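You operate a simulated robot arm through the tools that you are given. There is no shell and no other tool.

You are at the controls of a simulated robot arm. One attempt, no reset.

Task
Check the stand's air gauge at 5 bar, then leave the dial on 2.
Fine: switch to OPEN first, red valve lever open for the check and shut at the end; let the blue jaw run back.

The check looks at the end state, three seconds after you hand in, the way a careful person would. Anything else that was tipped, shoved, dropped, spilled or broken makes it a failure.

Robot
A 5-joint arm with a two-finger parallel gripper, fixed in place. Base frame: the origin is on the floor under the middle of its stand, x ahead of it, y to its left, z up. Readings come in m, rad, newtons and seconds.
It reaches about 1.134 m from its shoulder. Its first joint turns from -2.601 to 2.601 rad. Payload 1.57 kg.
The TCP is the grasp point between the finger pads, 0.03 m short of the fingertips. In the tool frame z runs along the fingers and y along their closing line. Largest opening 0.11 m; finger width 0.024, thickness 0.012; the body of the gripper, 0.048 by 0.112 m, starts 0.078 m behind the TCP.
Orientation is that of the tool frame in the base frame, as [roll, pitch, yaw] about the fixed x, y, z axes, in that order (R = Rz(yaw) Ry(pitch) Rx(roll)). With the fingers straight down and closing along the base's y, the tool's x points along the base's -x, its y along +y and its z along -z.

Tools
- The arm moves only by the tool nudge_tool. Its argument "moves" is a list of rows, each a list of 3 entries, a list of its own where there are three numbers: the shift along the tool's x, y, z in units of 40 mm (1.0 is 40 mm), then the turn, a rotation vector about the tool's x, y, z in units of 5 degrees (1.0 is 5 degrees), then the gripper command, from -1 (fully open) to 1 (shut), values between in proportion. In form: [[[x, y, z], [ax, ay, az], grip], ...]. A call has 1 to 20 rows; each row shifts and turns the commanded pose from where the row before left it, along the tool's axes as they then stand. A call with a number of a shift or a turn outside -1 to 1 is refused whole. Rows are played at 5 a second. More than 0.05 m and 0.15 rad between two rows, or a gripper value outside its range, and nothing of the call is played. Where a pose cannot be reached the arm comes as near as it can. A force on the tool above 40 N (or 10 N above the force at the start of the call, whichever is more), or a blocked arm, ends the call early, and 0.2 s more pass. The fingers move at their own pace (about 0.153 m/s each) and stop on an object; they squeeze with about 25 N. The grip force told is the motor's: it shows also when the fingers shut on nothing. Time passes only in rows, and 0.2 s behind the last, so rows that do not move let the fingers close. The reply holds the time, the measured pose of the TCP, the force on the tool along the base axes, the opening and the grip force, in the units named above and with some noise, with the torque about the TCP (base axes, N m) and any sound that the robot's microphone picked up.
- Cameras (640 x 400 px; columns grow to the right, rows downward): "scene" is fixed at [0.0429, 0.5056, 1.3028]; the picture's right is [-0.41, -0.91, 0.00], its down [-0.41, 0.18, -0.89] and it looks along [0.82, -0.36, -0.45] (base axes); focal length 326 px, centre (320, 200). "wrist" rides on the gripper at [0.07, 0.016, -0.141] in the tool frame; the picture's right is [-0.23, 0.97, 0.00], its down [-0.86, -0.20, -0.48] and it looks along [-0.47, -0.11, 0.88] (tool axes); focal length 222 px, centre (320, 200). There is no depth. A picture from a camera that has moved, and an enlarged one, comes with that camera's place and axes in the base frame and with its lens. The place of the scene camera against the robot may be out by one fixed shift of up to 0.025 m in any direction.
- camera(camera): a new picture of that camera. It takes no simulated time.
- move_column(by): slides the trunk up (or, below 0, down) by that many m; the arm rides with it, the base frame stays. It gives what a move gives, with no picture.
- inspect(camera, box): a new picture of the part [left, top, right, bottom] of that camera's present view, enlarged. It takes no simulated time.
- close_job(): hands the job in; it is judged then, once.

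Nothing tells you positions but the pictures and the camera data. Unless the task says otherwise, let go and move clear before handing in.

The tools are called after "Call:" as a command line: name --argument value ..., lists and objects as JSON in quotes. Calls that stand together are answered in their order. nudge_tool: Moves the arm, as the interface text tells. Its arguments: {"type":"object","properties":{"moves":{"type":"array"}},"required":["moves"]} The other tools are called the same way: move_column (by) moves the trunk up or down; camera (camera) takes a picture; inspect (camera, box) takes an enlarged picture of a part of a camera's view; close_job () hands the job in.

At the start:

```text
time: 0.0
tool_pos: [0.6722, 0.0795, 1.0639]
tool_rot: [3.141, 0.001, -3.141]
wrist_force: [-0.1, 0.6, 0.0]
wrist_torque: [-0.01, -0.02, -0.01]
grip_width: 0.11
grip_force: 0.0
trunk travel left (down, up): [-0.797, 0.173]
```

scene: 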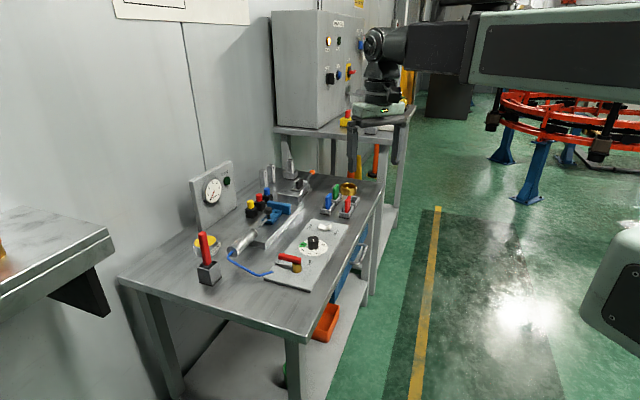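
wrist: 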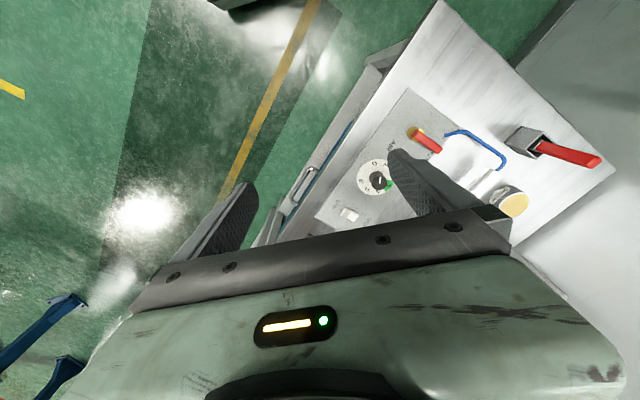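

I see a bench with a panel plate (a red lever, a round dial, a white switch), a gauge on a backboard and a blue-jawed clamp. I'll look closer at each before moving.

Call:
inspect --camera "scene" --box '[180, 150, 380, 300]'

Call:
inspect --camera "scene" --box '[260, 210, 360, 300]'

Call:
inspect --camera "wrist" --box '[300, 80, 460, 240]'

Call:
inspect --camera "scene" --box '[185, 155, 255, 215]'

```text
2.67 times, centred on (280, 225) of scene
camera zoom: at [0.0429, 0.5056, 1.3028], right [-0.41, -0.91, 0.0], down [-0.41, 0.18, -0.89], along [0.82, -0.36, -0.45], focal length 869 px, centre (427, 133)
```

zoom: 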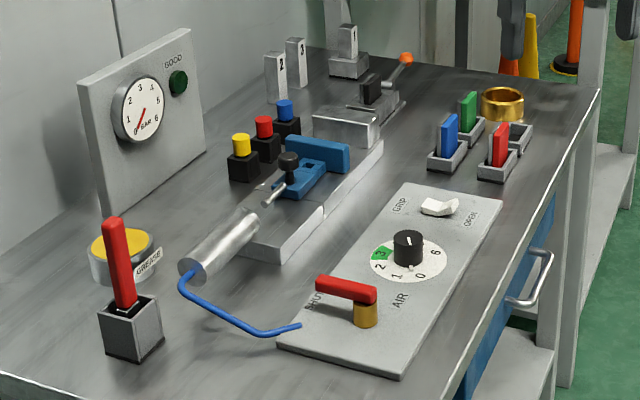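

```text
4.44 times, centred on (310, 255) of scene
camera zoom: at [0.0429, 0.5056, 1.3028], right [-0.41, -0.91, 0.0], down [-0.41, 0.18, -0.89], along [0.82, -0.36, -0.45], focal length 1449 px, centre (364, -44)
```

zoom: 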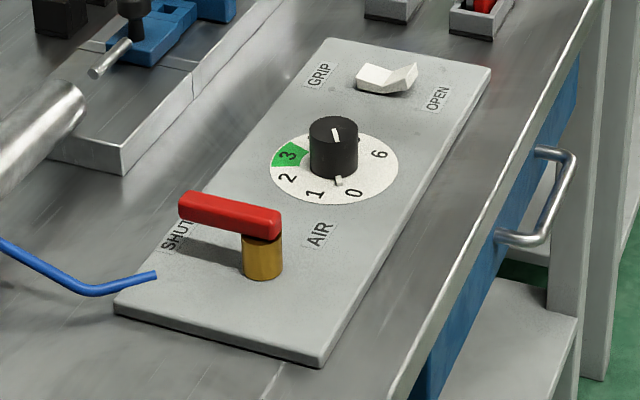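

```text
2.50 times, centred on (380, 160) of wrist
camera zoom: at [0.6025, 0.0961, 1.2051], right [0.23, 0.97, 0.0], down [0.86, -0.2, 0.48], along [0.47, -0.11, -0.88], focal length 555 px, centre (170, 300)
```

zoom: 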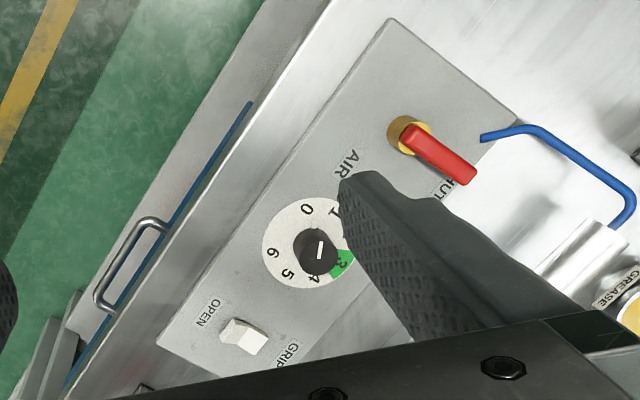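

```text
6.67 times, centred on (220, 185) of scene
camera zoom: at [0.0429, 0.5056, 1.3028], right [-0.41, -0.91, 0.0], down [-0.41, 0.18, -0.89], along [0.82, -0.36, -0.45], focal length 2173 px, centre (987, 300)
```

zoom: 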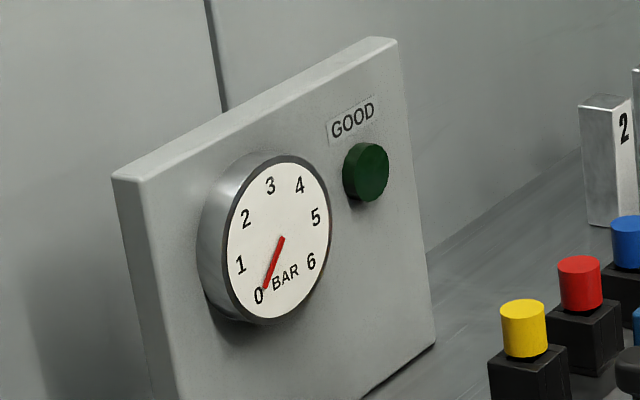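

The plate sits at about z 0.70: lever near (0.75, 0.265), dial near (0.84, 0.18), rocker switch near (0.925, 0.10). I'll move above the plate with the tool turned to match it, for a better view.

Call:
nudge_tool --moves '[[[-0.8, 0.56, 0.4], [0, 0, 0], -1], [[-0.8, 0.56, 0.4], [0, 0, 0], -1], [[-0.8, 0.56, 0.4], [0, 0, 0], -1], [[-0.8, 0.56, 0.4], [0, 0, 0], -1], [[0, 0, 0], [0, 0, -1], -1], [[0, 0, 0], [0, 0, -1], -1], [[0, 0, 0], [0, 0, -1], -1], [[0, 0, 0], [0, 0, -1], -1], [[0, 0, 0], [0, 0, -1], -1], [[0, 0, 0], [0, 0, -1], -1], [[0, 0, 0], [0, 0, -1], -1], [[0, 0, 0], [0, 0, -1], -1], [[0, 0, 0], [0, 0, -1], -1], [[0, 0, 0], [0, 0, 0], -1]]'

Call:
camera --camera "wrist"

Call:
camera --camera "scene"

```text
time: 3.0
tool_pos: [0.8003, 0.1695, 1.0646]
tool_rot: [-3.141, 0.0, -2.354]
wrist_force: [0.2, -1.0, -0.1]
wrist_torque: [-0.06, 0.01, -0.02]
grip_width: 0.1101
grip_force: 0.1
out of reach, approached as far as the arm can: row 1, 2, 3, 4
trunk travel left (down, up): [-0.797, 0.173]
```

```text
taken
camera wrist: at [0.7393, 0.1318, 1.2051], right [-0.53, 0.85, 0.0], down [0.74, 0.46, 0.48], along [0.41, 0.25, -0.88], focal length 222 px, centre (320, 200)
```

wrist: 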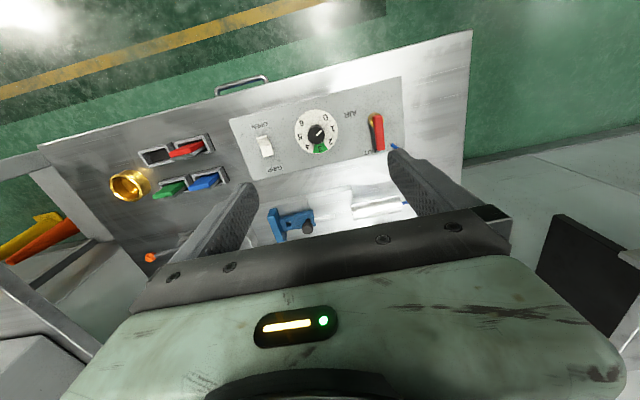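

```text
taken
```

scene: 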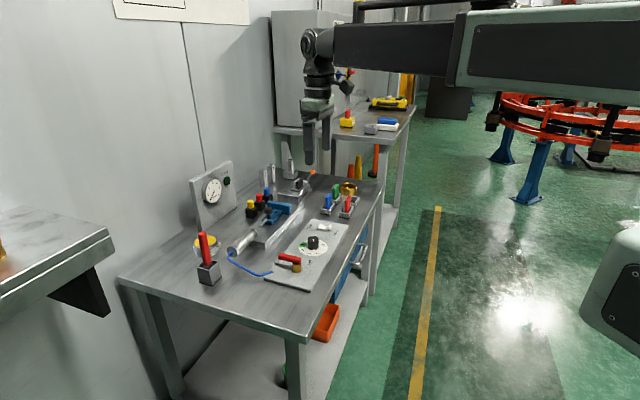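

The plate is now square in the wrist view, but the arm cannot go lower without the trunk coming down. I'll enlarge the panel first.

Call:
inspect --camera "wrist" --box '[225, 70, 425, 195]'

Call:
inspect --camera "wrist" --box '[290, 100, 345, 160]'

Call:
inspect --camera "wrist" --box '[330, 90, 410, 165]'

Call:
inspect --camera "wrist" --box '[225, 105, 305, 185]'

```text
3.20 times, centred on (325, 132) of wrist
camera zoom: at [0.7393, 0.1318, 1.2051], right [-0.53, 0.85, 0.0], down [0.74, 0.46, 0.48], along [0.41, 0.25, -0.88], focal length 711 px, centre (304, 416)
```

zoom: 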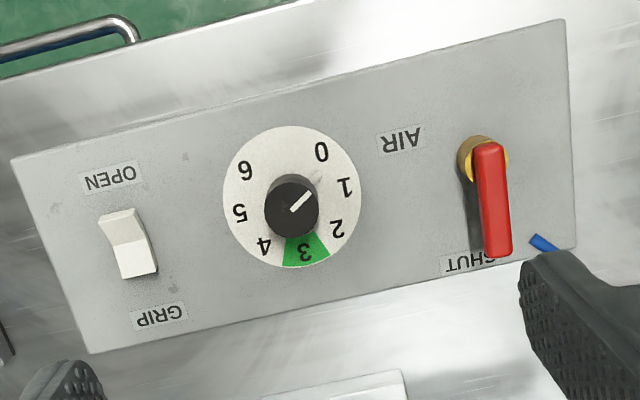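

```text
6.67 times, centred on (318, 130) of wrist
camera zoom: at [0.7393, 0.1318, 1.2051], right [-0.53, 0.85, 0.0], down [0.74, 0.46, 0.48], along [0.41, 0.25, -0.88], focal length 1481 px, centre (337, 667)
```

zoom: 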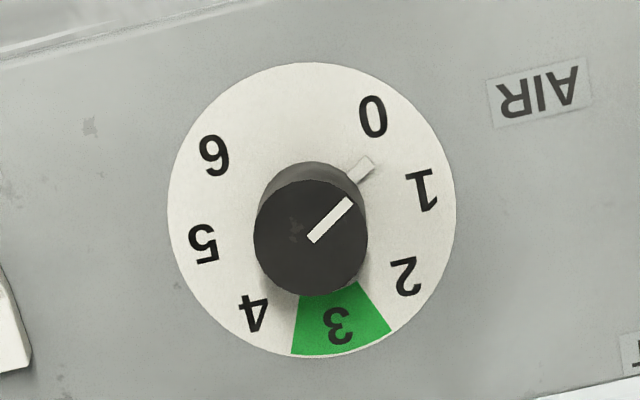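

```text
5.33 times, centred on (370, 128) of wrist
camera zoom: at [0.7393, 0.1318, 1.2051], right [-0.53, 0.85, 0.0], down [0.74, 0.46, 0.48], along [0.41, 0.25, -0.88], focal length 1185 px, centre (53, 587)
```

zoom: 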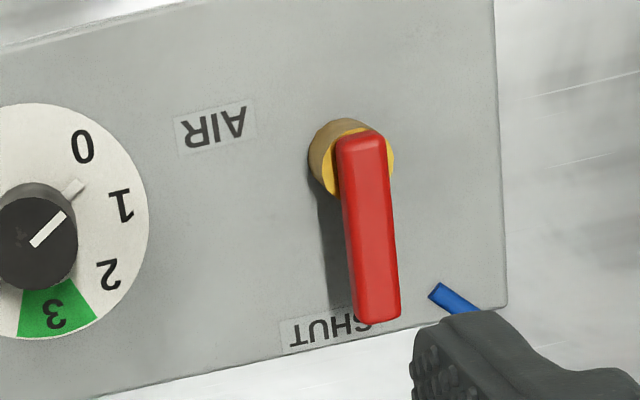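

```text
5.00 times, centred on (265, 145) of wrist
camera zoom: at [0.7393, 0.1318, 1.2051], right [-0.53, 0.85, 0.0], down [0.74, 0.46, 0.48], along [0.41, 0.25, -0.88], focal length 1111 px, centre (595, 475)
```

zoom: 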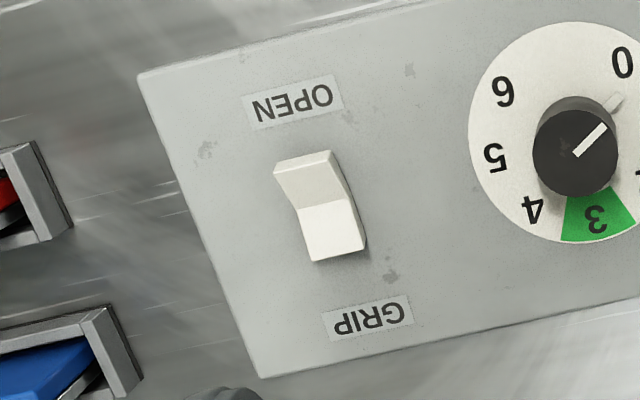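

The dial pointer sits between 0 and 1 with numbers rising clockwise, the rocker's OPEN side looks raised (it's set to GRIP), and the lever points at SHUT. I'll lower the trunk in a safe step and look again.

Call:
move_column --by -0.13

Call:
camera --camera "wrist"

Call:
camera --camera "scene"

```text
time: 4.6
tool_pos: [0.7999, 0.1683, 0.9328]
tool_rot: [-3.14, 0.0, -2.357]
wrist_force: [-1.1, 0.4, 0.3]
wrist_torque: [-0.03, -0.02, 0.0]
grip_width: 0.1099
grip_force: 0.0
trunk travel left (down, up): [-0.667, 0.303]
```

```text
taken
camera wrist: at [0.7392, 0.1318, 1.0751], right [-0.53, 0.85, 0.0], down [0.75, 0.46, 0.48], along [0.41, 0.25, -0.88], focal length 222 px, centre (320, 200)
```

wrist: 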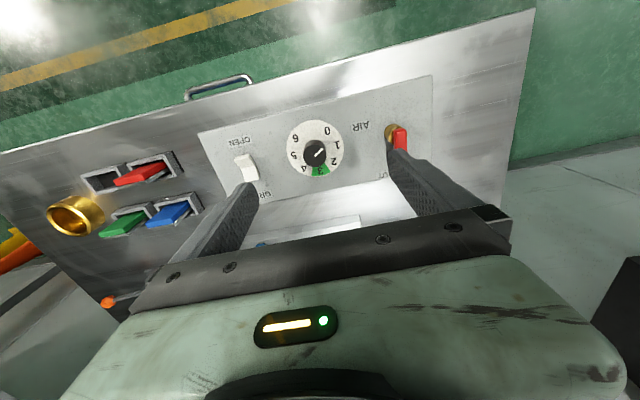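

```text
taken
```

scene: 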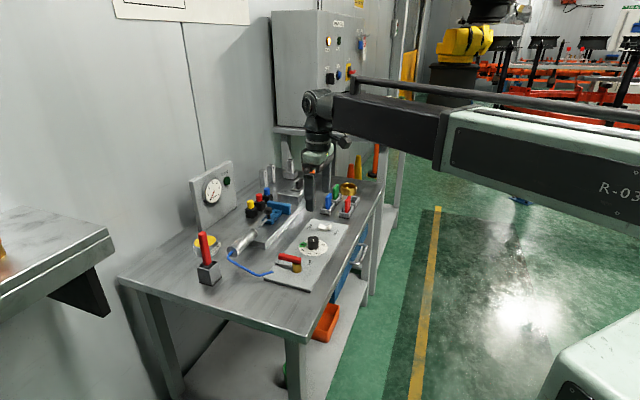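

The lever hub is near (0.743, 0.267), the dial near (0.831, 0.178) and the rocker near (0.918, 0.10), with the plate's cross direction at about 45°. I'll raise the arm a little, lower the trunk so the arm has working room, and close the fingers over the switch.

Call:
nudge_tool --moves '[[[0, 0, -1], [0, 0, 0], -1], [[0, 0, -1], [0, 0, 0], -1], [[0, 0, -1], [0, 0, 0], -1], [[0, 0, 0], [0, 0, 0], -1]]'

Call:
move_column --by -0.24

Call:
camera --camera "wrist"

Call:
camera --camera "scene"

```text
time: 5.6
tool_pos: [0.8005, 0.1689, 0.9336]
tool_rot: [3.141, -0.001, -2.356]
wrist_force: [0.2, -0.8, 0.5]
wrist_torque: [-0.01, -0.02, -0.01]
grip_width: 0.1096
grip_force: 0.0
out of reach, approached as far as the arm can: row 1, 2, 3
trunk travel left (down, up): [-0.667, 0.303]
```

```text
time: 7.3
tool_pos: [0.8001, 0.1691, 0.7621]
tool_rot: [3.141, 0.007, -2.359]
wrist_force: [-5.4, 5.0, 45.0]
wrist_torque: [-0.05, 0.77, -1.06]
grip_width: 0.1074
grip_force: 0.1
trunk travel left (down, up): [-0.492, 0.478]
stopped: the force on the tool passed its limit at 286 N (the readings are from after the stop); the commanded pose is now the measured one
```

```text
taken
camera wrist: at [0.7371, 0.1318, 0.9028], right [-0.53, 0.85, 0.0], down [0.74, 0.46, 0.49], along [0.41, 0.26, -0.87], focal length 222 px, centre (320, 200)
```

wrist: 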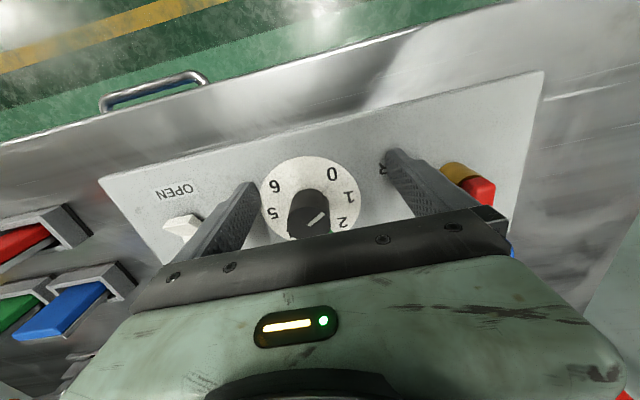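

```text
taken
```

scene: 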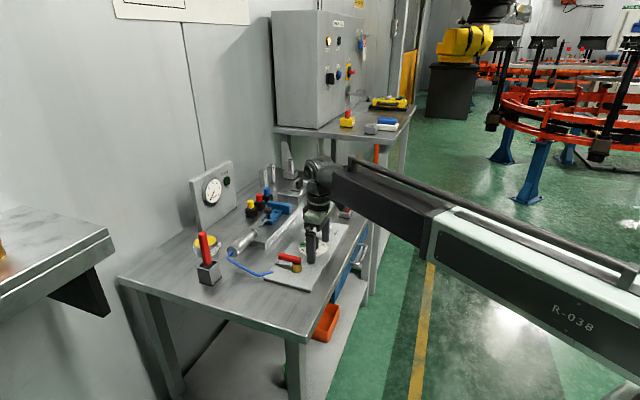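

The arm turned out to have no vertical travel of its own (only the trunk moves it in z). My trunk step pressed the fingertips on the plate, so its top is at about z 0.732. I'll back off upward and check that nothing was shifted.

Call:
move_column --by 0.08

```text
time: 8.4
tool_pos: [0.8027, 0.1701, 0.8377]
tool_rot: [-3.141, 0.008, -2.356]
wrist_force: [-0.2, 0.5, 0.2]
wrist_torque: [-0.02, 0.0, -0.03]
grip_width: 0.11
grip_force: 0.1
trunk travel left (down, up): [-0.572, 0.398]
```

Call:
camera --camera "wrist"

Call:
inspect --camera "wrist" --box '[180, 80, 460, 255]'

Call:
inspect --camera "scene" --box '[180, 150, 380, 300]'

```text
taken
camera wrist: at [0.7407, 0.1318, 0.9792], right [-0.53, 0.85, 0.0], down [0.74, 0.46, 0.48], along [0.41, 0.26, -0.87], focal length 222 px, centre (320, 200)
```

wrist: 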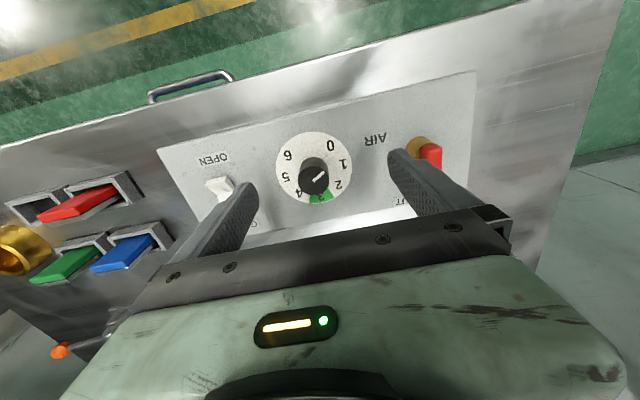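

```text
2.29 times, centred on (320, 168) of wrist
camera zoom: at [0.7407, 0.1318, 0.9792], right [-0.53, 0.85, 0.0], down [0.74, 0.46, 0.48], along [0.41, 0.26, -0.87], focal length 508 px, centre (320, 274)
```

zoom: 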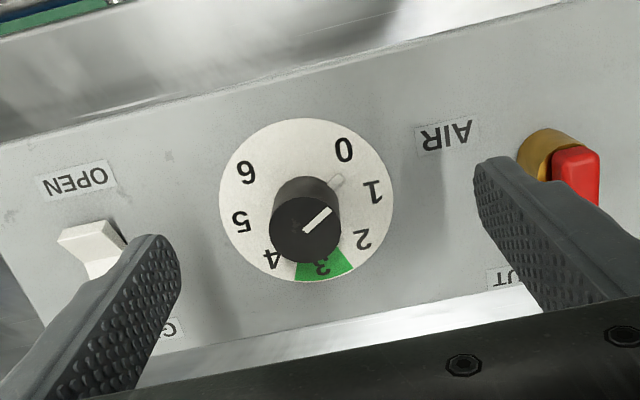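

```text
2.67 times, centred on (280, 225) of scene
camera zoom: at [0.0429, 0.5056, 1.3028], right [-0.41, -0.91, 0.0], down [-0.41, 0.18, -0.89], along [0.82, -0.36, -0.45], focal length 869 px, centre (427, 133)
```

zoom: 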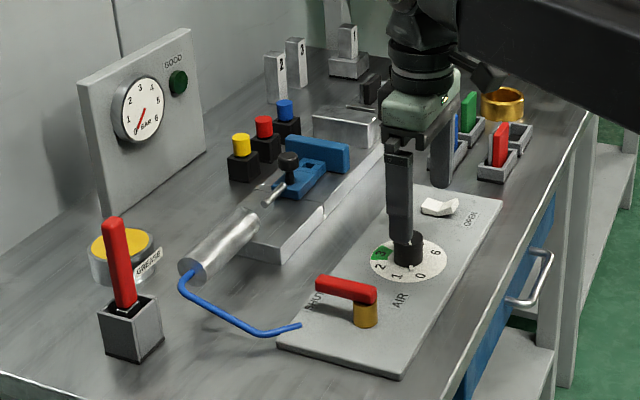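

Nothing was disturbed; the dial, lever and rocker look as before, and recomputing with the plate at z 0.733 gives dial (0.825, 0.176), hub (0.743, 0.262), rocker's raised OPEN edge about (0.888, 0.090, 0.752). Next I move over the switch with the fingers closed, staying high.

Call:
nudge_tool --moves '[[[0, -0.75, 0], [0, 0, 0], 1], [[0, -0.75, 0], [0, 0, 0], 1], [[0, -0.75, 0], [0, 0, 0], 1], [[0, -0.75, 0], [0, 0, 0], 1], [[0, 0, 0], [0, 0, 0], 1], [[0, 0, 0], [0, 0, 0], 1]]'

Call:
camera --camera "wrist"

Call:
inspect --camera "wrist" --box '[240, 100, 400, 220]'

Call:
inspect --camera "scene" --box '[270, 190, 370, 260]'

```text
time: 9.8
tool_pos: [0.8883, 0.0812, 0.8386]
tool_rot: [-3.141, 0.007, -2.357]
wrist_force: [0.1, 0.0, 0.4]
wrist_torque: [0.01, -0.01, -0.03]
grip_width: 0.0002
grip_force: 21.4
trunk travel left (down, up): [-0.572, 0.398]
```

```text
taken
camera wrist: at [0.8267, 0.0437, 0.9793], right [-0.53, 0.85, 0.0], down [0.74, 0.46, 0.48], along [0.41, 0.26, -0.87], focal length 222 px, centre (320, 200)
```

wrist: 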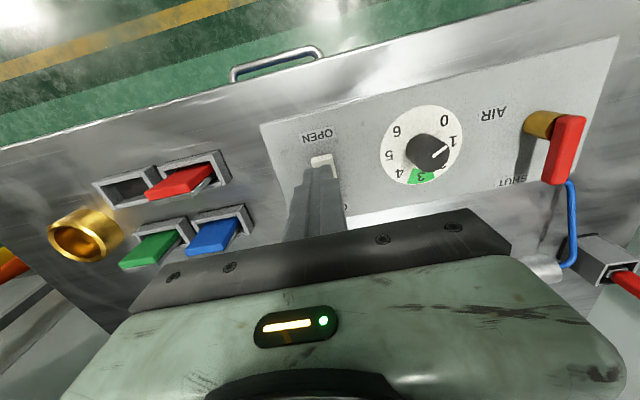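

```text
3.33 times, centred on (320, 160) of wrist
camera zoom: at [0.8267, 0.0437, 0.9793], right [-0.53, 0.85, 0.0], down [0.74, 0.46, 0.48], along [0.41, 0.26, -0.87], focal length 740 px, centre (320, 333)
```

zoom: 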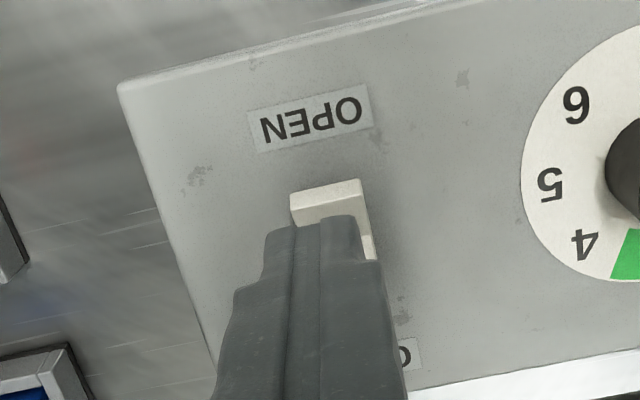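

```text
5.71 times, centred on (320, 225) of scene
camera zoom: at [0.0429, 0.5056, 1.3028], right [-0.41, -0.91, 0.0], down [-0.41, 0.18, -0.89], along [0.82, -0.36, -0.45], focal length 1863 px, centre (320, 57)
```

zoom: 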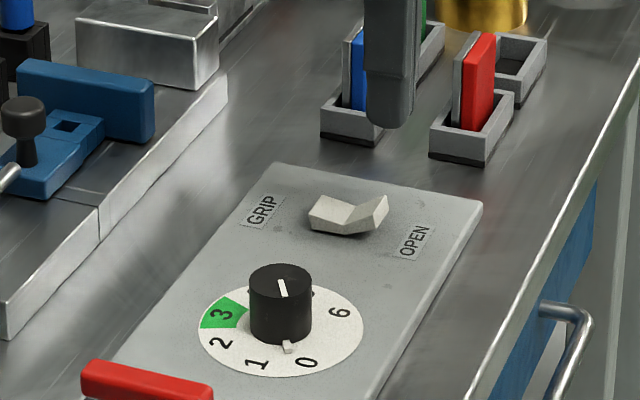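

The scene shows the rocker clearly: a V with its OPEN end raised near (0.889, 0.087), so pressing that end flips it. I'll shift about 10 mm inward over that end, then come down short of contact.

Call:
nudge_tool --moves '[[[-0.12, 0.045, 0], [0, 0, 0], 1], [[-0.12, 0.045, 0], [0, 0, 0], 1], [[0, 0, 0], [0, 0, 0], 1]]'

```text
time: 10.7
tool_pos: [0.8928, 0.0929, 0.8383]
tool_rot: [-3.141, 0.008, -2.357]
wrist_force: [0.6, -0.5, -0.1]
wrist_torque: [-0.01, -0.01, -0.01]
grip_width: 0.0
grip_force: 21.6
trunk travel left (down, up): [-0.572, 0.398]
```

The tool is at (0.893, 0.092), right over the OPEN end of the rocker. I lower the trunk 40 mm, which still leaves about 15 mm of clearance.

Call:
move_column --by -0.04

Call:
inspect --camera "scene" --box '[290, 190, 370, 250]'

Call:
inspect --camera "wrist" --box '[240, 100, 400, 220]'

```text
time: 11.5
tool_pos: [0.8926, 0.0923, 0.7985]
tool_rot: [3.142, 0.007, -2.356]
wrist_force: [-0.1, -0.3, 0.4]
wrist_torque: [0.01, 0.01, 0.02]
grip_width: 0.0001
grip_force: 21.7
trunk travel left (down, up): [-0.532, 0.438]
```

```text
6.67 times, centred on (330, 220) of scene
camera zoom: at [0.0429, 0.5056, 1.3028], right [-0.41, -0.91, 0.0], down [-0.41, 0.18, -0.89], along [0.82, -0.36, -0.45], focal length 2173 px, centre (253, 67)
```

zoom: 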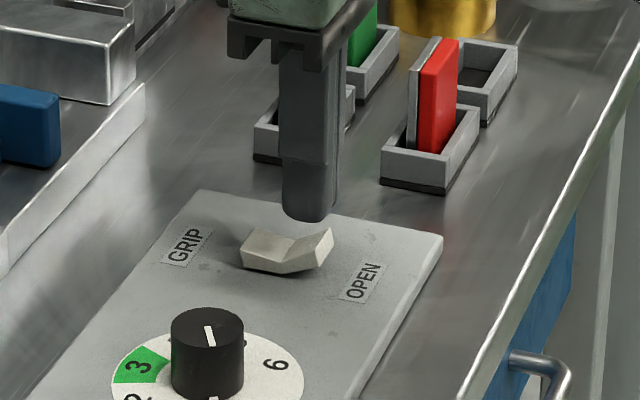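

```text
3.33 times, centred on (320, 160) of wrist
camera zoom: at [0.8303, 0.0552, 0.9393], right [-0.53, 0.85, 0.0], down [0.74, 0.46, 0.48], along [0.41, 0.26, -0.87], focal length 740 px, centre (320, 333)
```

zoom: 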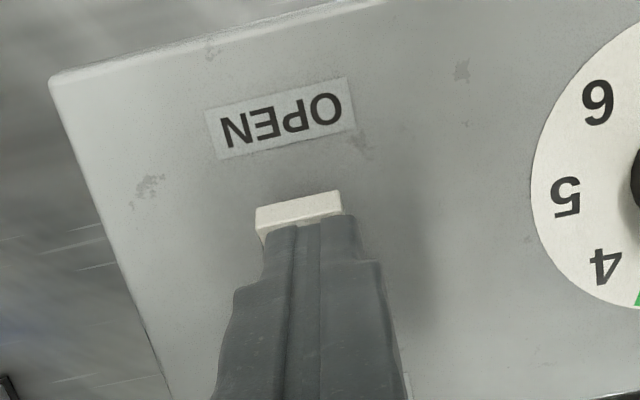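

The tip hangs just above the OPEN half. I'll trim 4 mm outward and 2.5 mm sideways so that only the outer end is pressed.

Call:
nudge_tool --moves '[[[0.1, -0.06, 0], [0, 0, 0], 1], [[0, 0, 0], [0, 0, 0], 1]]'

Call:
move_column --by -0.012

```text
time: 12.1
tool_pos: [0.8912, 0.0885, 0.7978]
tool_rot: [3.141, 0.008, -2.357]
wrist_force: [0.5, -0.3, 0.2]
wrist_torque: [-0.01, 0.01, 0.03]
grip_width: 0.0
grip_force: 21.3
trunk travel left (down, up): [-0.532, 0.438]
```

```text
time: 12.7
tool_pos: [0.8924, 0.0892, 0.7865]
tool_rot: [3.14, 0.008, -2.357]
wrist_force: [0.6, 0.7, 0.1]
wrist_torque: [0.0, 0.02, -0.06]
grip_width: 0.0002
grip_force: 21.4
trunk travel left (down, up): [-0.52, 0.45]
```

No contact yet with the tips at about z 0.756. I continue down in small steps.

Call:
move_column --by -0.004

```text
time: 13.2
tool_pos: [0.8907, 0.0879, 0.7828]
tool_rot: [3.141, 0.008, -2.356]
wrist_force: [-0.5, -1.6, 2.4]
wrist_torque: [-0.06, 0.09, 0.03]
grip_width: 0.0001
grip_force: 21.4
trunk travel left (down, up): [-0.516, 0.454]
```

The tip has just touched the rocker (2.4 N up). I keep pressing in 3 mm steps.

Call:
move_column --by -0.003

```text
time: 13.7
tool_pos: [0.8917, 0.0884, 0.7788]
tool_rot: [-3.141, 0.007, -2.355]
wrist_force: [-0.8, 0.7, 0.1]
wrist_torque: [0.01, -0.03, 0.0]
grip_width: 0.0
grip_force: 20.8
trunk travel left (down, up): [-0.513, 0.457]
```

The force dropped to zero, which suggests the rocker may have flipped. I check.

Call:
inspect --camera "scene" --box '[290, 190, 370, 250]'

Call:
inspect --camera "wrist" --box '[240, 100, 400, 220]'

```text
6.67 times, centred on (330, 220) of scene
camera zoom: at [0.0429, 0.5056, 1.3028], right [-0.41, -0.91, 0.0], down [-0.41, 0.18, -0.89], along [0.82, -0.36, -0.45], focal length 2173 px, centre (253, 67)
```

zoom: 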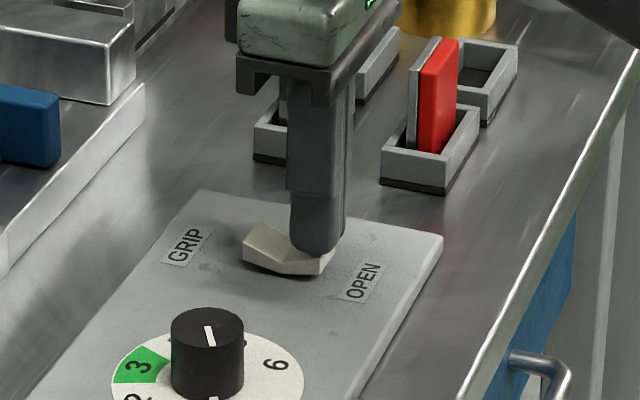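

```text
3.33 times, centred on (320, 160) of wrist
camera zoom: at [0.8297, 0.0511, 0.9202], right [-0.53, 0.85, 0.0], down [0.74, 0.46, 0.48], along [0.41, 0.26, -0.87], focal length 740 px, centre (320, 333)
```

zoom: 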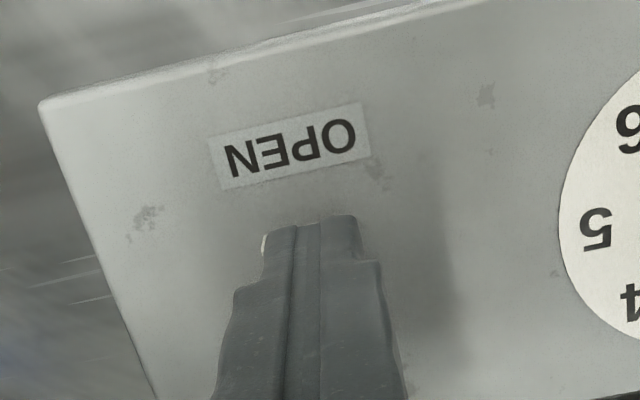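

The rocker's GRIP half is now up and the OPEN half is down. I lift off to confirm it stays.

Call:
move_column --by 0.06

Call:
inspect --camera "scene" --box '[290, 190, 370, 250]'

Call:
camera --camera "wrist"

Call:
inspect --camera "scene" --box '[220, 165, 300, 225]'

```text
time: 14.7
tool_pos: [0.8925, 0.0879, 0.838]
tool_rot: [3.141, 0.006, -2.356]
wrist_force: [0.2, 1.1, -0.1]
wrist_torque: [0.0, 0.01, -0.02]
grip_width: 0.0
grip_force: 21.5
trunk travel left (down, up): [-0.573, 0.397]
```

```text
6.67 times, centred on (330, 220) of scene
camera zoom: at [0.0429, 0.5056, 1.3028], right [-0.41, -0.91, 0.0], down [-0.41, 0.18, -0.89], along [0.82, -0.36, -0.45], focal length 2173 px, centre (253, 67)
```

zoom: 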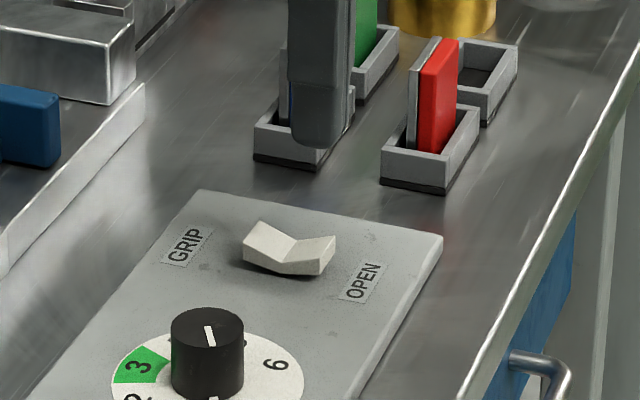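

```text
taken
camera wrist: at [0.8297, 0.051, 0.9802], right [-0.53, 0.85, 0.0], down [0.74, 0.46, 0.48], along [0.41, 0.26, -0.87], focal length 222 px, centre (320, 200)
```

wrist: 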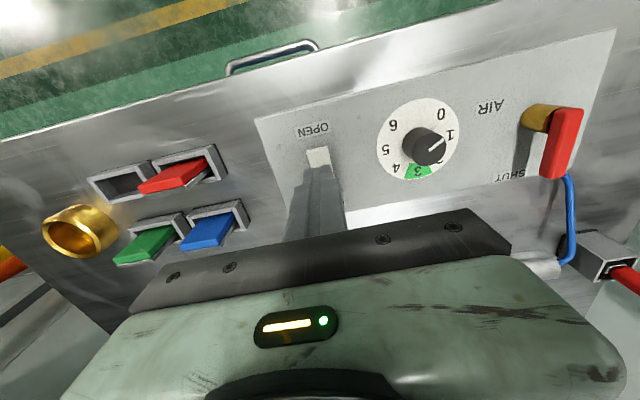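

```text
6.67 times, centred on (260, 195) of scene
camera zoom: at [0.0429, 0.5056, 1.3028], right [-0.41, -0.91, 0.0], down [-0.41, 0.18, -0.89], along [0.82, -0.36, -0.45], focal length 2173 px, centre (720, 233)
```

zoom: 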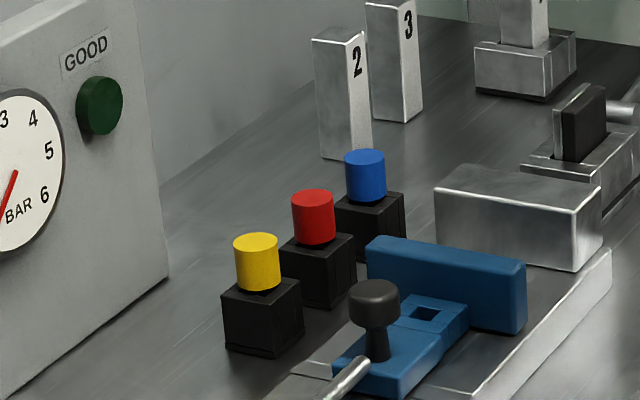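

The switch is now on OPEN and stays there. Next is the red lever, pointing at SHUT (hub about (0.744, 0.260), bar top about z 0.777); I move above its outer end with the fingers part open.

Call:
nudge_tool --moves '[[[-0.2, 0.9, 0], [0, 0, 0], 1], [[-0.2, 0.9, 0], [0, 0, 0], 1], [[-0.2, 0.9, 0], [0, 0, 0], 1], [[-0.2, 0.9, 0], [0, 0, 0], 0.1], [[-0.2, 0.9, 0], [0, 0, 0], 0.1], [[-0.2, 0.9, 0], [0, 0, 0], 0.1], [[0, 0, 0], [0, 0, 0], 0.1]]'

Call:
camera --camera "wrist"

Call:
inspect --camera "wrist" --box '[240, 80, 400, 200]'

Call:
inspect --camera "scene" --box '[240, 210, 340, 300]'

```text
time: 16.3
tool_pos: [0.7723, 0.277, 0.8393]
tool_rot: [-3.14, 0.006, -2.356]
wrist_force: [0.4, -0.9, 0.5]
wrist_torque: [-0.01, -0.01, 0.02]
grip_width: 0.0496
grip_force: 0.0
trunk travel left (down, up): [-0.573, 0.397]
```

```text
taken
camera wrist: at [0.7088, 0.239, 0.9803], right [-0.53, 0.85, 0.0], down [0.74, 0.46, 0.48], along [0.41, 0.26, -0.87], focal length 222 px, centre (320, 200)
```

wrist: 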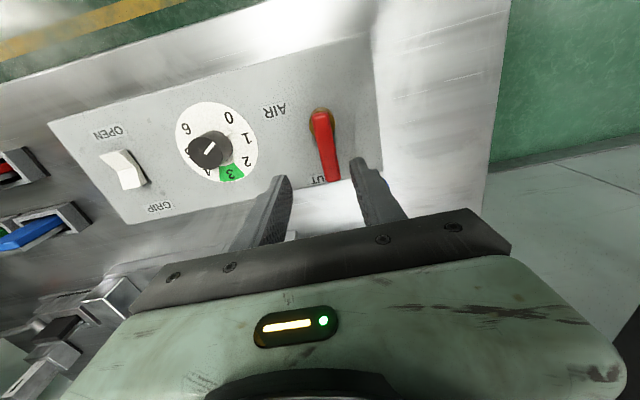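

```text
3.33 times, centred on (320, 140) of wrist
camera zoom: at [0.7088, 0.239, 0.9803], right [-0.53, 0.85, 0.0], down [0.74, 0.46, 0.48], along [0.41, 0.26, -0.87], focal length 740 px, centre (320, 400)
```

zoom: 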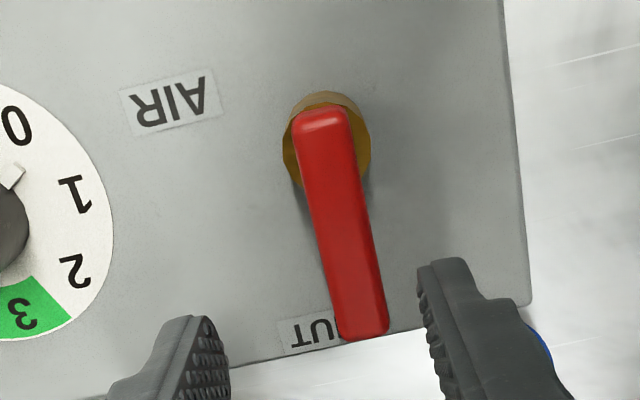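

```text
4.44 times, centred on (290, 255) of scene
camera zoom: at [0.0429, 0.5056, 1.3028], right [-0.41, -0.91, 0.0], down [-0.41, 0.18, -0.89], along [0.82, -0.36, -0.45], focal length 1449 px, centre (453, -44)
```

zoom: 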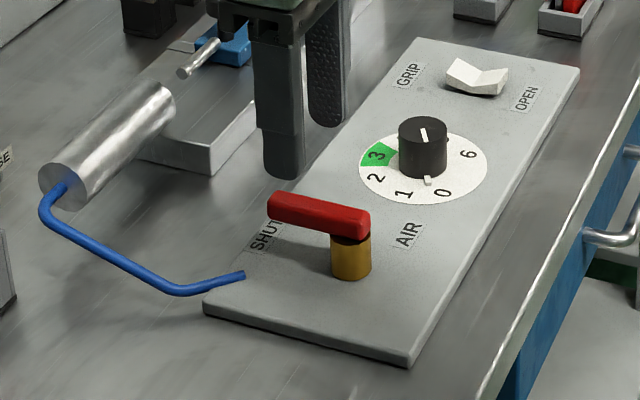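

The lever is in clear view: hub (0.742, 0.263), bar running at about 44° to (0.776, 0.297). I align over the bar's outer part, then come down so that the fingers straddle it.

Call:
nudge_tool --moves '[[[-0.125, 0.265, 0], [0, 0, 0], 0.1], [[0, 0, 0], [0, 0, 0], 0.1]]'

Call:
inspect --camera "wrist" --box '[240, 80, 400, 200]'

```text
time: 16.9
tool_pos: [0.7672, 0.2889, 0.8393]
tool_rot: [-3.141, 0.007, -2.356]
wrist_force: [0.1, 0.1, -0.6]
wrist_torque: [0.0, 0.02, -0.01]
grip_width: 0.0494
grip_force: 0.1
trunk travel left (down, up): [-0.573, 0.397]
```

```text
3.33 times, centred on (320, 140) of wrist
camera zoom: at [0.7049, 0.2506, 0.9803], right [-0.53, 0.85, 0.0], down [0.74, 0.46, 0.48], along [0.41, 0.26, -0.87], focal length 740 px, centre (320, 400)
```

zoom: 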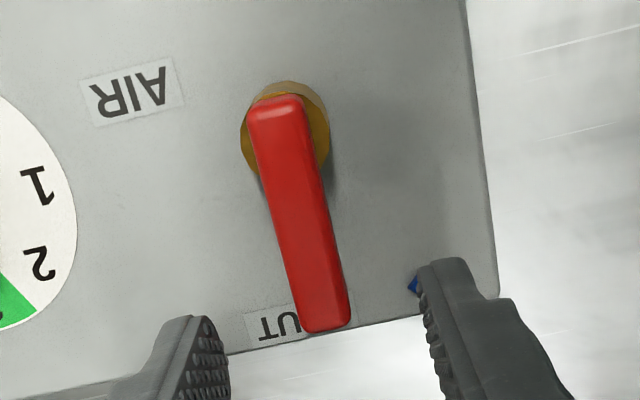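

The bar lies nearly centred between the fingers and the blue hose end stays lower than the tips will go. I trim 3 mm and lower.

Call:
nudge_tool --moves '[[[0, -0.08, 0], [0, 0, 0], 0.1], [[0, 0, 0], [0, 0, 0], 0.1]]'

Call:
move_column --by -0.03

Call:
inspect --camera "scene" --box '[240, 210, 340, 300]'

Call:
inspect --camera "wrist" --box '[240, 80, 400, 200]'

```text
time: 17.5
tool_pos: [0.7704, 0.2866, 0.8399]
tool_rot: [-3.14, 0.005, -2.358]
wrist_force: [0.7, -0.4, -0.6]
wrist_torque: [-0.01, 0.0, 0.03]
grip_width: 0.0495
grip_force: 0.0
trunk travel left (down, up): [-0.573, 0.397]
```

```text
time: 18.3
tool_pos: [0.7694, 0.286, 0.8097]
tool_rot: [3.14, 0.007, -2.358]
wrist_force: [0.3, -0.3, -0.4]
wrist_torque: [-0.03, 0.01, -0.01]
grip_width: 0.0495
grip_force: 0.0
trunk travel left (down, up): [-0.543, 0.427]
```

```text
4.44 times, centred on (290, 255) of scene
camera zoom: at [0.0429, 0.5056, 1.3028], right [-0.41, -0.91, 0.0], down [-0.41, 0.18, -0.89], along [0.82, -0.36, -0.45], focal length 1449 px, centre (453, -44)
```

zoom: 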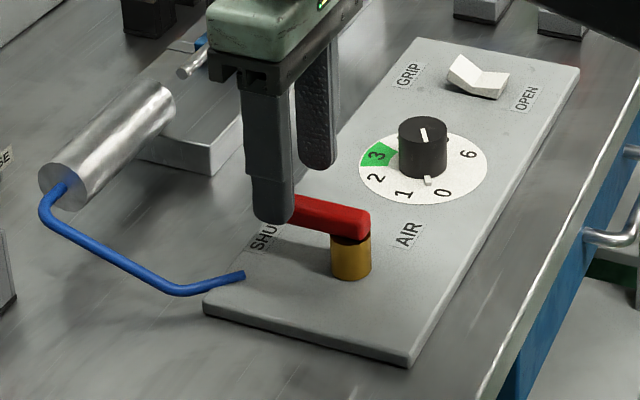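

```text
3.33 times, centred on (320, 140) of wrist
camera zoom: at [0.7081, 0.2478, 0.9503], right [-0.53, 0.85, 0.0], down [0.74, 0.46, 0.48], along [0.41, 0.26, -0.87], focal length 740 px, centre (320, 400)
```

zoom: 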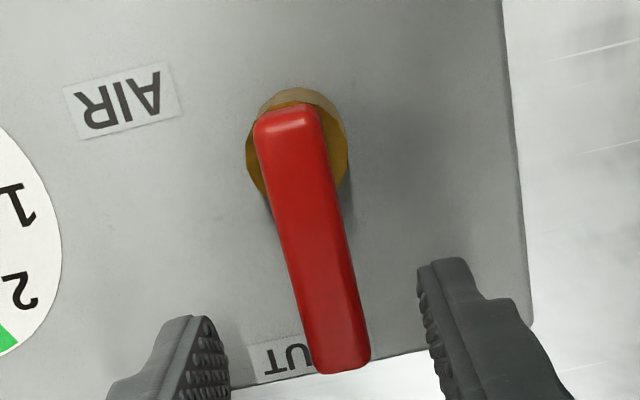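

The fingers are either side of the bar with clear room. I lower the last 23 mm.

Call:
move_column --by -0.023

Call:
inspect --camera "wrist" --box '[240, 80, 400, 200]'

Call:
inspect --camera "scene" --box '[240, 210, 340, 300]'

```text
time: 19.0
tool_pos: [0.7701, 0.2867, 0.7864]
tool_rot: [-3.141, 0.007, -2.357]
wrist_force: [0.4, 0.3, 0.5]
wrist_torque: [0.01, -0.01, 0.04]
grip_width: 0.0495
grip_force: 0.0
trunk travel left (down, up): [-0.52, 0.45]
```

```text
3.33 times, centred on (320, 140) of wrist
camera zoom: at [0.7081, 0.2478, 0.9273], right [-0.53, 0.85, 0.0], down [0.74, 0.46, 0.48], along [0.41, 0.26, -0.87], focal length 740 px, centre (320, 400)
```

zoom: 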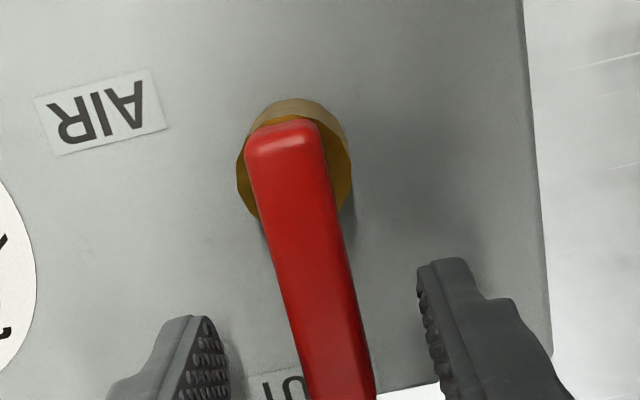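

```text
4.44 times, centred on (290, 255) of scene
camera zoom: at [0.0429, 0.5056, 1.3028], right [-0.41, -0.91, 0.0], down [-0.41, 0.18, -0.89], along [0.82, -0.36, -0.45], focal length 1449 px, centre (453, -44)
```

zoom: 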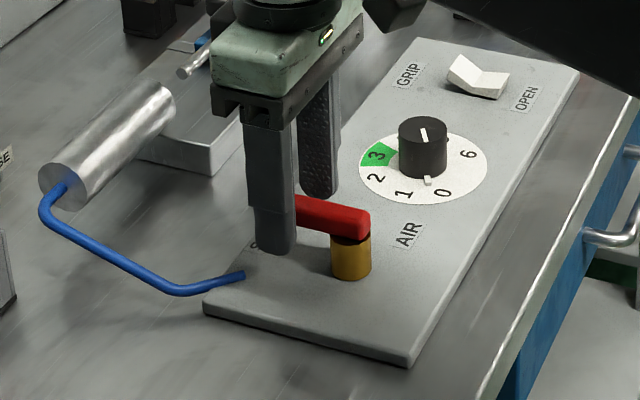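

The fingers straddle the lever at mid-bar. I narrow them to a loose fit and start swinging the lever clockwise (toward the dial side) along an arc about the hub, watching the force.

Call:
nudge_tool --moves '[[[0, 0, 0], [0, 0, 0], 0.4], [[0, 0, 0], [0, 0, 0], 0.4], [[0.0035, -0.0807, 0], [0, 0, 1], 0.4], [[0.0035, -0.0807, 0], [0, 0, 1], 0.4], [[0.0035, -0.0807, 0], [0, 0, 1], 0.4], [[0.0035, -0.0807, 0], [0, 0, 1], 0.4], [[0, 0, 0], [0, 0, 0], 0.4]]'

Call:
inspect --camera "wrist" --box '[240, 80, 400, 200]'

Call:
inspect --camera "scene" --box '[240, 210, 340, 300]'

```text
time: 20.6
tool_pos: [0.7764, 0.276, 0.7868]
tool_rot: [3.14, 0.007, -2.709]
wrist_force: [0.1, 0.3, -0.3]
wrist_torque: [0.01, 0.0, 0.01]
grip_width: 0.0335
grip_force: 0.2
trunk travel left (down, up): [-0.52, 0.45]
```

```text
3.33 times, centred on (320, 140) of wrist
camera zoom: at [0.706, 0.2616, 0.9274], right [-0.2, 0.98, 0.0], down [0.86, 0.18, 0.48], along [0.47, 0.1, -0.88], focal length 740 px, centre (320, 400)
```

zoom: 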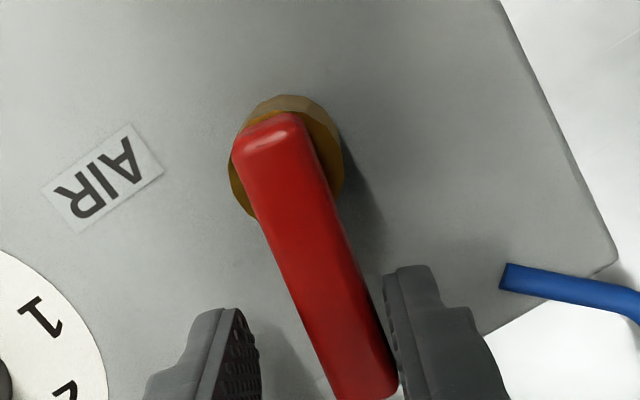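

```text
4.44 times, centred on (290, 255) of scene
camera zoom: at [0.0429, 0.5056, 1.3028], right [-0.41, -0.91, 0.0], down [-0.41, 0.18, -0.89], along [0.82, -0.36, -0.45], focal length 1449 px, centre (453, -44)
```

zoom: 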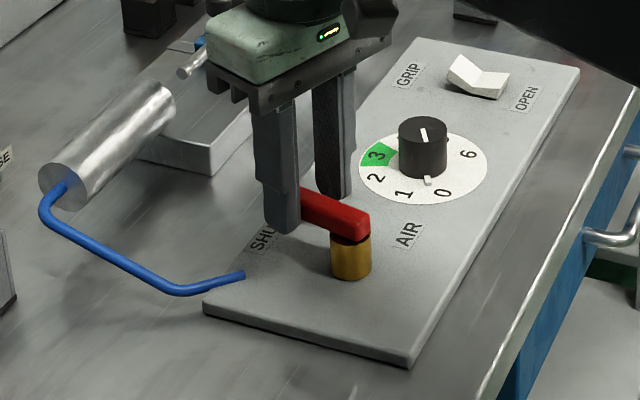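

The lever follows freely with no resistance. I continue the arc in two stages.

Call:
nudge_tool --moves '[[[0.0035, -0.0807, 0], [0, 0, 1], 0.4], [[0.0035, -0.0807, 0], [0, 0, 1], 0.4], [[0.0035, -0.0807, 0], [0, 0, 1], 0.4], [[0.0035, -0.0807, 0], [0, 0, 1], 0.4], [[0.0035, -0.0807, 0], [0, 0, 1], 0.4], [[0.0035, -0.0807, 0], [0, 0, 1], 0.4], [[0.0035, -0.0807, 0], [0, 0, 1], 0.4], [[0.0035, -0.0807, 0], [0, 0, 1], 0.4], [[0, 0, 0], [0, 0, 0], 0.4]]'

Call:
inspect --camera "wrist" --box '[240, 80, 400, 200]'

Call:
inspect --camera "scene" --box '[180, 150, 380, 300]'

```text
time: 22.6
tool_pos: [0.7808, 0.2499, 0.7866]
tool_rot: [3.136, 0.002, 2.879]
wrist_force: [-0.5, 0.7, -0.7]
wrist_torque: [-0.03, -0.01, 0.01]
grip_width: 0.0331
grip_force: 0.0
trunk travel left (down, up): [-0.52, 0.45]
```

```text
3.33 times, centred on (320, 140) of wrist
camera zoom: at [0.7155, 0.2835, 0.9276], right [0.47, 0.88, 0.01], down [0.77, -0.42, 0.48], along [0.43, -0.22, -0.88], focal length 740 px, centre (320, 400)
```

zoom: 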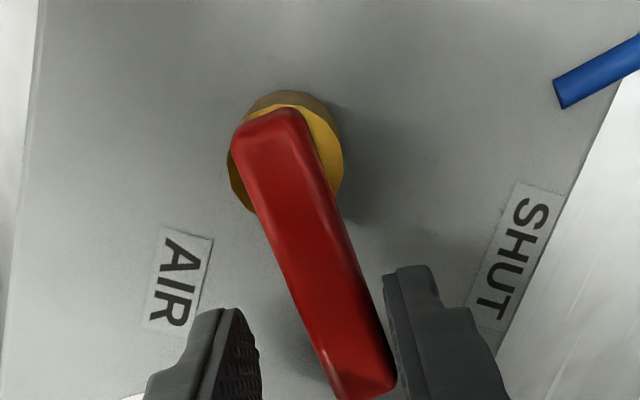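

```text
2.67 times, centred on (280, 225) of scene
camera zoom: at [0.0429, 0.5056, 1.3028], right [-0.41, -0.91, 0.0], down [-0.41, 0.18, -0.89], along [0.82, -0.36, -0.45], focal length 869 px, centre (427, 133)
```

zoom: 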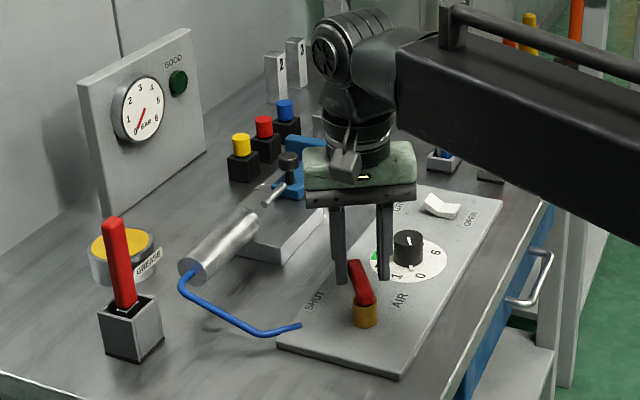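

The lever is halfway across. I continue another 40°.

Call:
nudge_tool --moves '[[[0.0035, -0.0807, 0], [0, 0, 1], 0.4], [[0.0035, -0.0807, 0], [0, 0, 1], 0.4], [[0.0035, -0.0807, 0], [0, 0, 1], 0.4], [[0.0035, -0.0807, 0], [0, 0, 1], 0.4], [[0.0035, -0.0807, 0], [0, 0, 1], 0.4], [[0.0035, -0.0807, 0], [0, 0, 1], 0.4], [[0, 0, 0], [0, 0, 0], 0.4]]'

Call:
inspect --camera "wrist" --box '[240, 80, 400, 200]'

Call:
inspect --camera "scene" --box '[180, 150, 380, 300]'

```text
time: 24.2
tool_pos: [0.7714, 0.2334, 0.7864]
tool_rot: [3.135, -0.001, 2.355]
wrist_force: [0.5, -0.5, 0.6]
wrist_torque: [-0.02, 0.0, 0.01]
grip_width: 0.0329
grip_force: 0.7
trunk travel left (down, up): [-0.52, 0.45]
```

```text
3.33 times, centred on (320, 140) of wrist
camera zoom: at [0.7321, 0.2944, 0.9279], right [0.85, 0.53, 0.01], down [0.46, -0.75, 0.48], along [0.26, -0.4, -0.88], focal length 740 px, centre (320, 400)
```

zoom: 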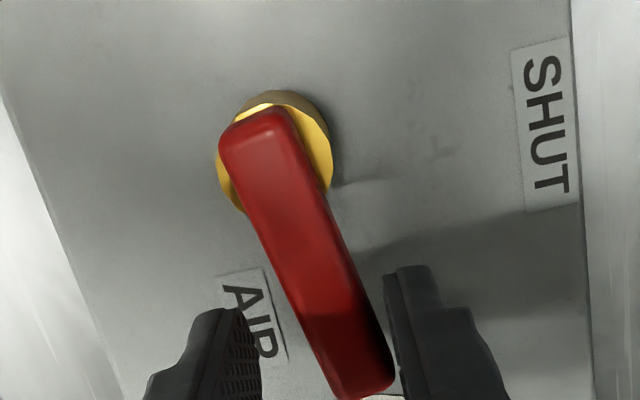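

```text
2.67 times, centred on (280, 225) of scene
camera zoom: at [0.0429, 0.5056, 1.3028], right [-0.41, -0.91, 0.0], down [-0.41, 0.18, -0.89], along [0.82, -0.36, -0.45], focal length 869 px, centre (427, 133)
```

zoom: 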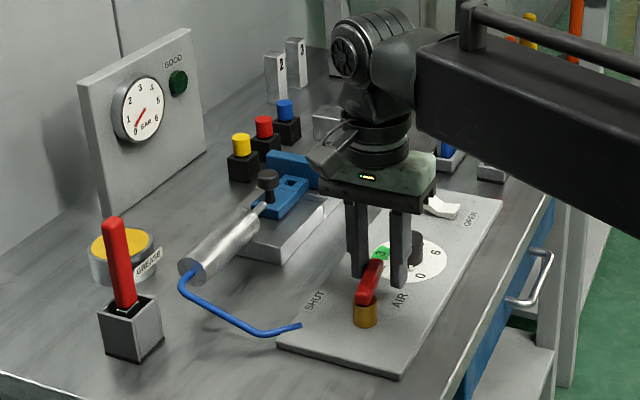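

The lever is nearly in line with the plate, and the blue jaw has begun running back while the gauge has lifted a little. I push the last bit gently, watching for the stop.

Call:
nudge_tool --moves '[[[0.0035, -0.0807, 0], [0, 0, 1], 0.4], [[0.0035, -0.0807, 0], [0, 0, 1], 0.4], [[0, 0, 0], [0, 0, 0], 0.4]]'

Call:
inspect --camera "wrist" --box '[240, 80, 400, 200]'

Call:
inspect --camera "scene" --box '[180, 150, 380, 300]'

```text
time: 25.0
tool_pos: [0.766, 0.229, 0.7861]
tool_rot: [3.133, -0.001, 2.179]
wrist_force: [1.1, -0.6, -0.1]
wrist_torque: [-0.03, -0.01, 0.0]
grip_width: 0.0332
grip_force: 0.4
trunk travel left (down, up): [-0.52, 0.45]
```

```text
3.33 times, centred on (320, 140) of wrist
camera zoom: at [0.738, 0.2963, 0.9279], right [0.93, 0.37, 0.01], down [0.32, -0.82, 0.48], along [0.18, -0.44, -0.88], focal length 740 px, centre (320, 400)
```

zoom: 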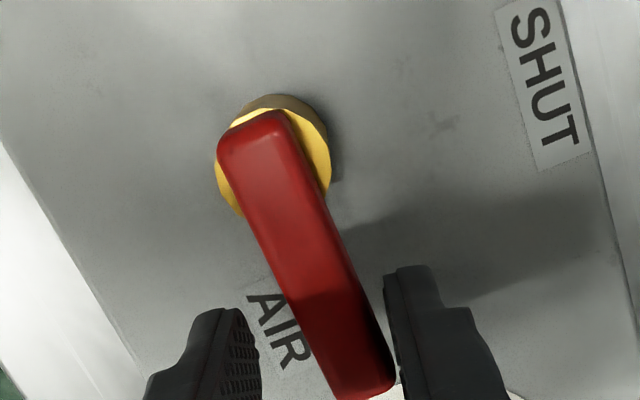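

```text
2.67 times, centred on (280, 225) of scene
camera zoom: at [0.0429, 0.5056, 1.3028], right [-0.41, -0.91, 0.0], down [-0.41, 0.18, -0.89], along [0.82, -0.36, -0.45], focal length 869 px, centre (427, 133)
```

zoom: 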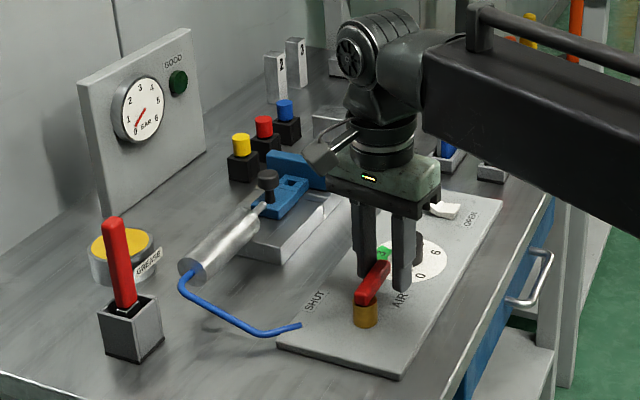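

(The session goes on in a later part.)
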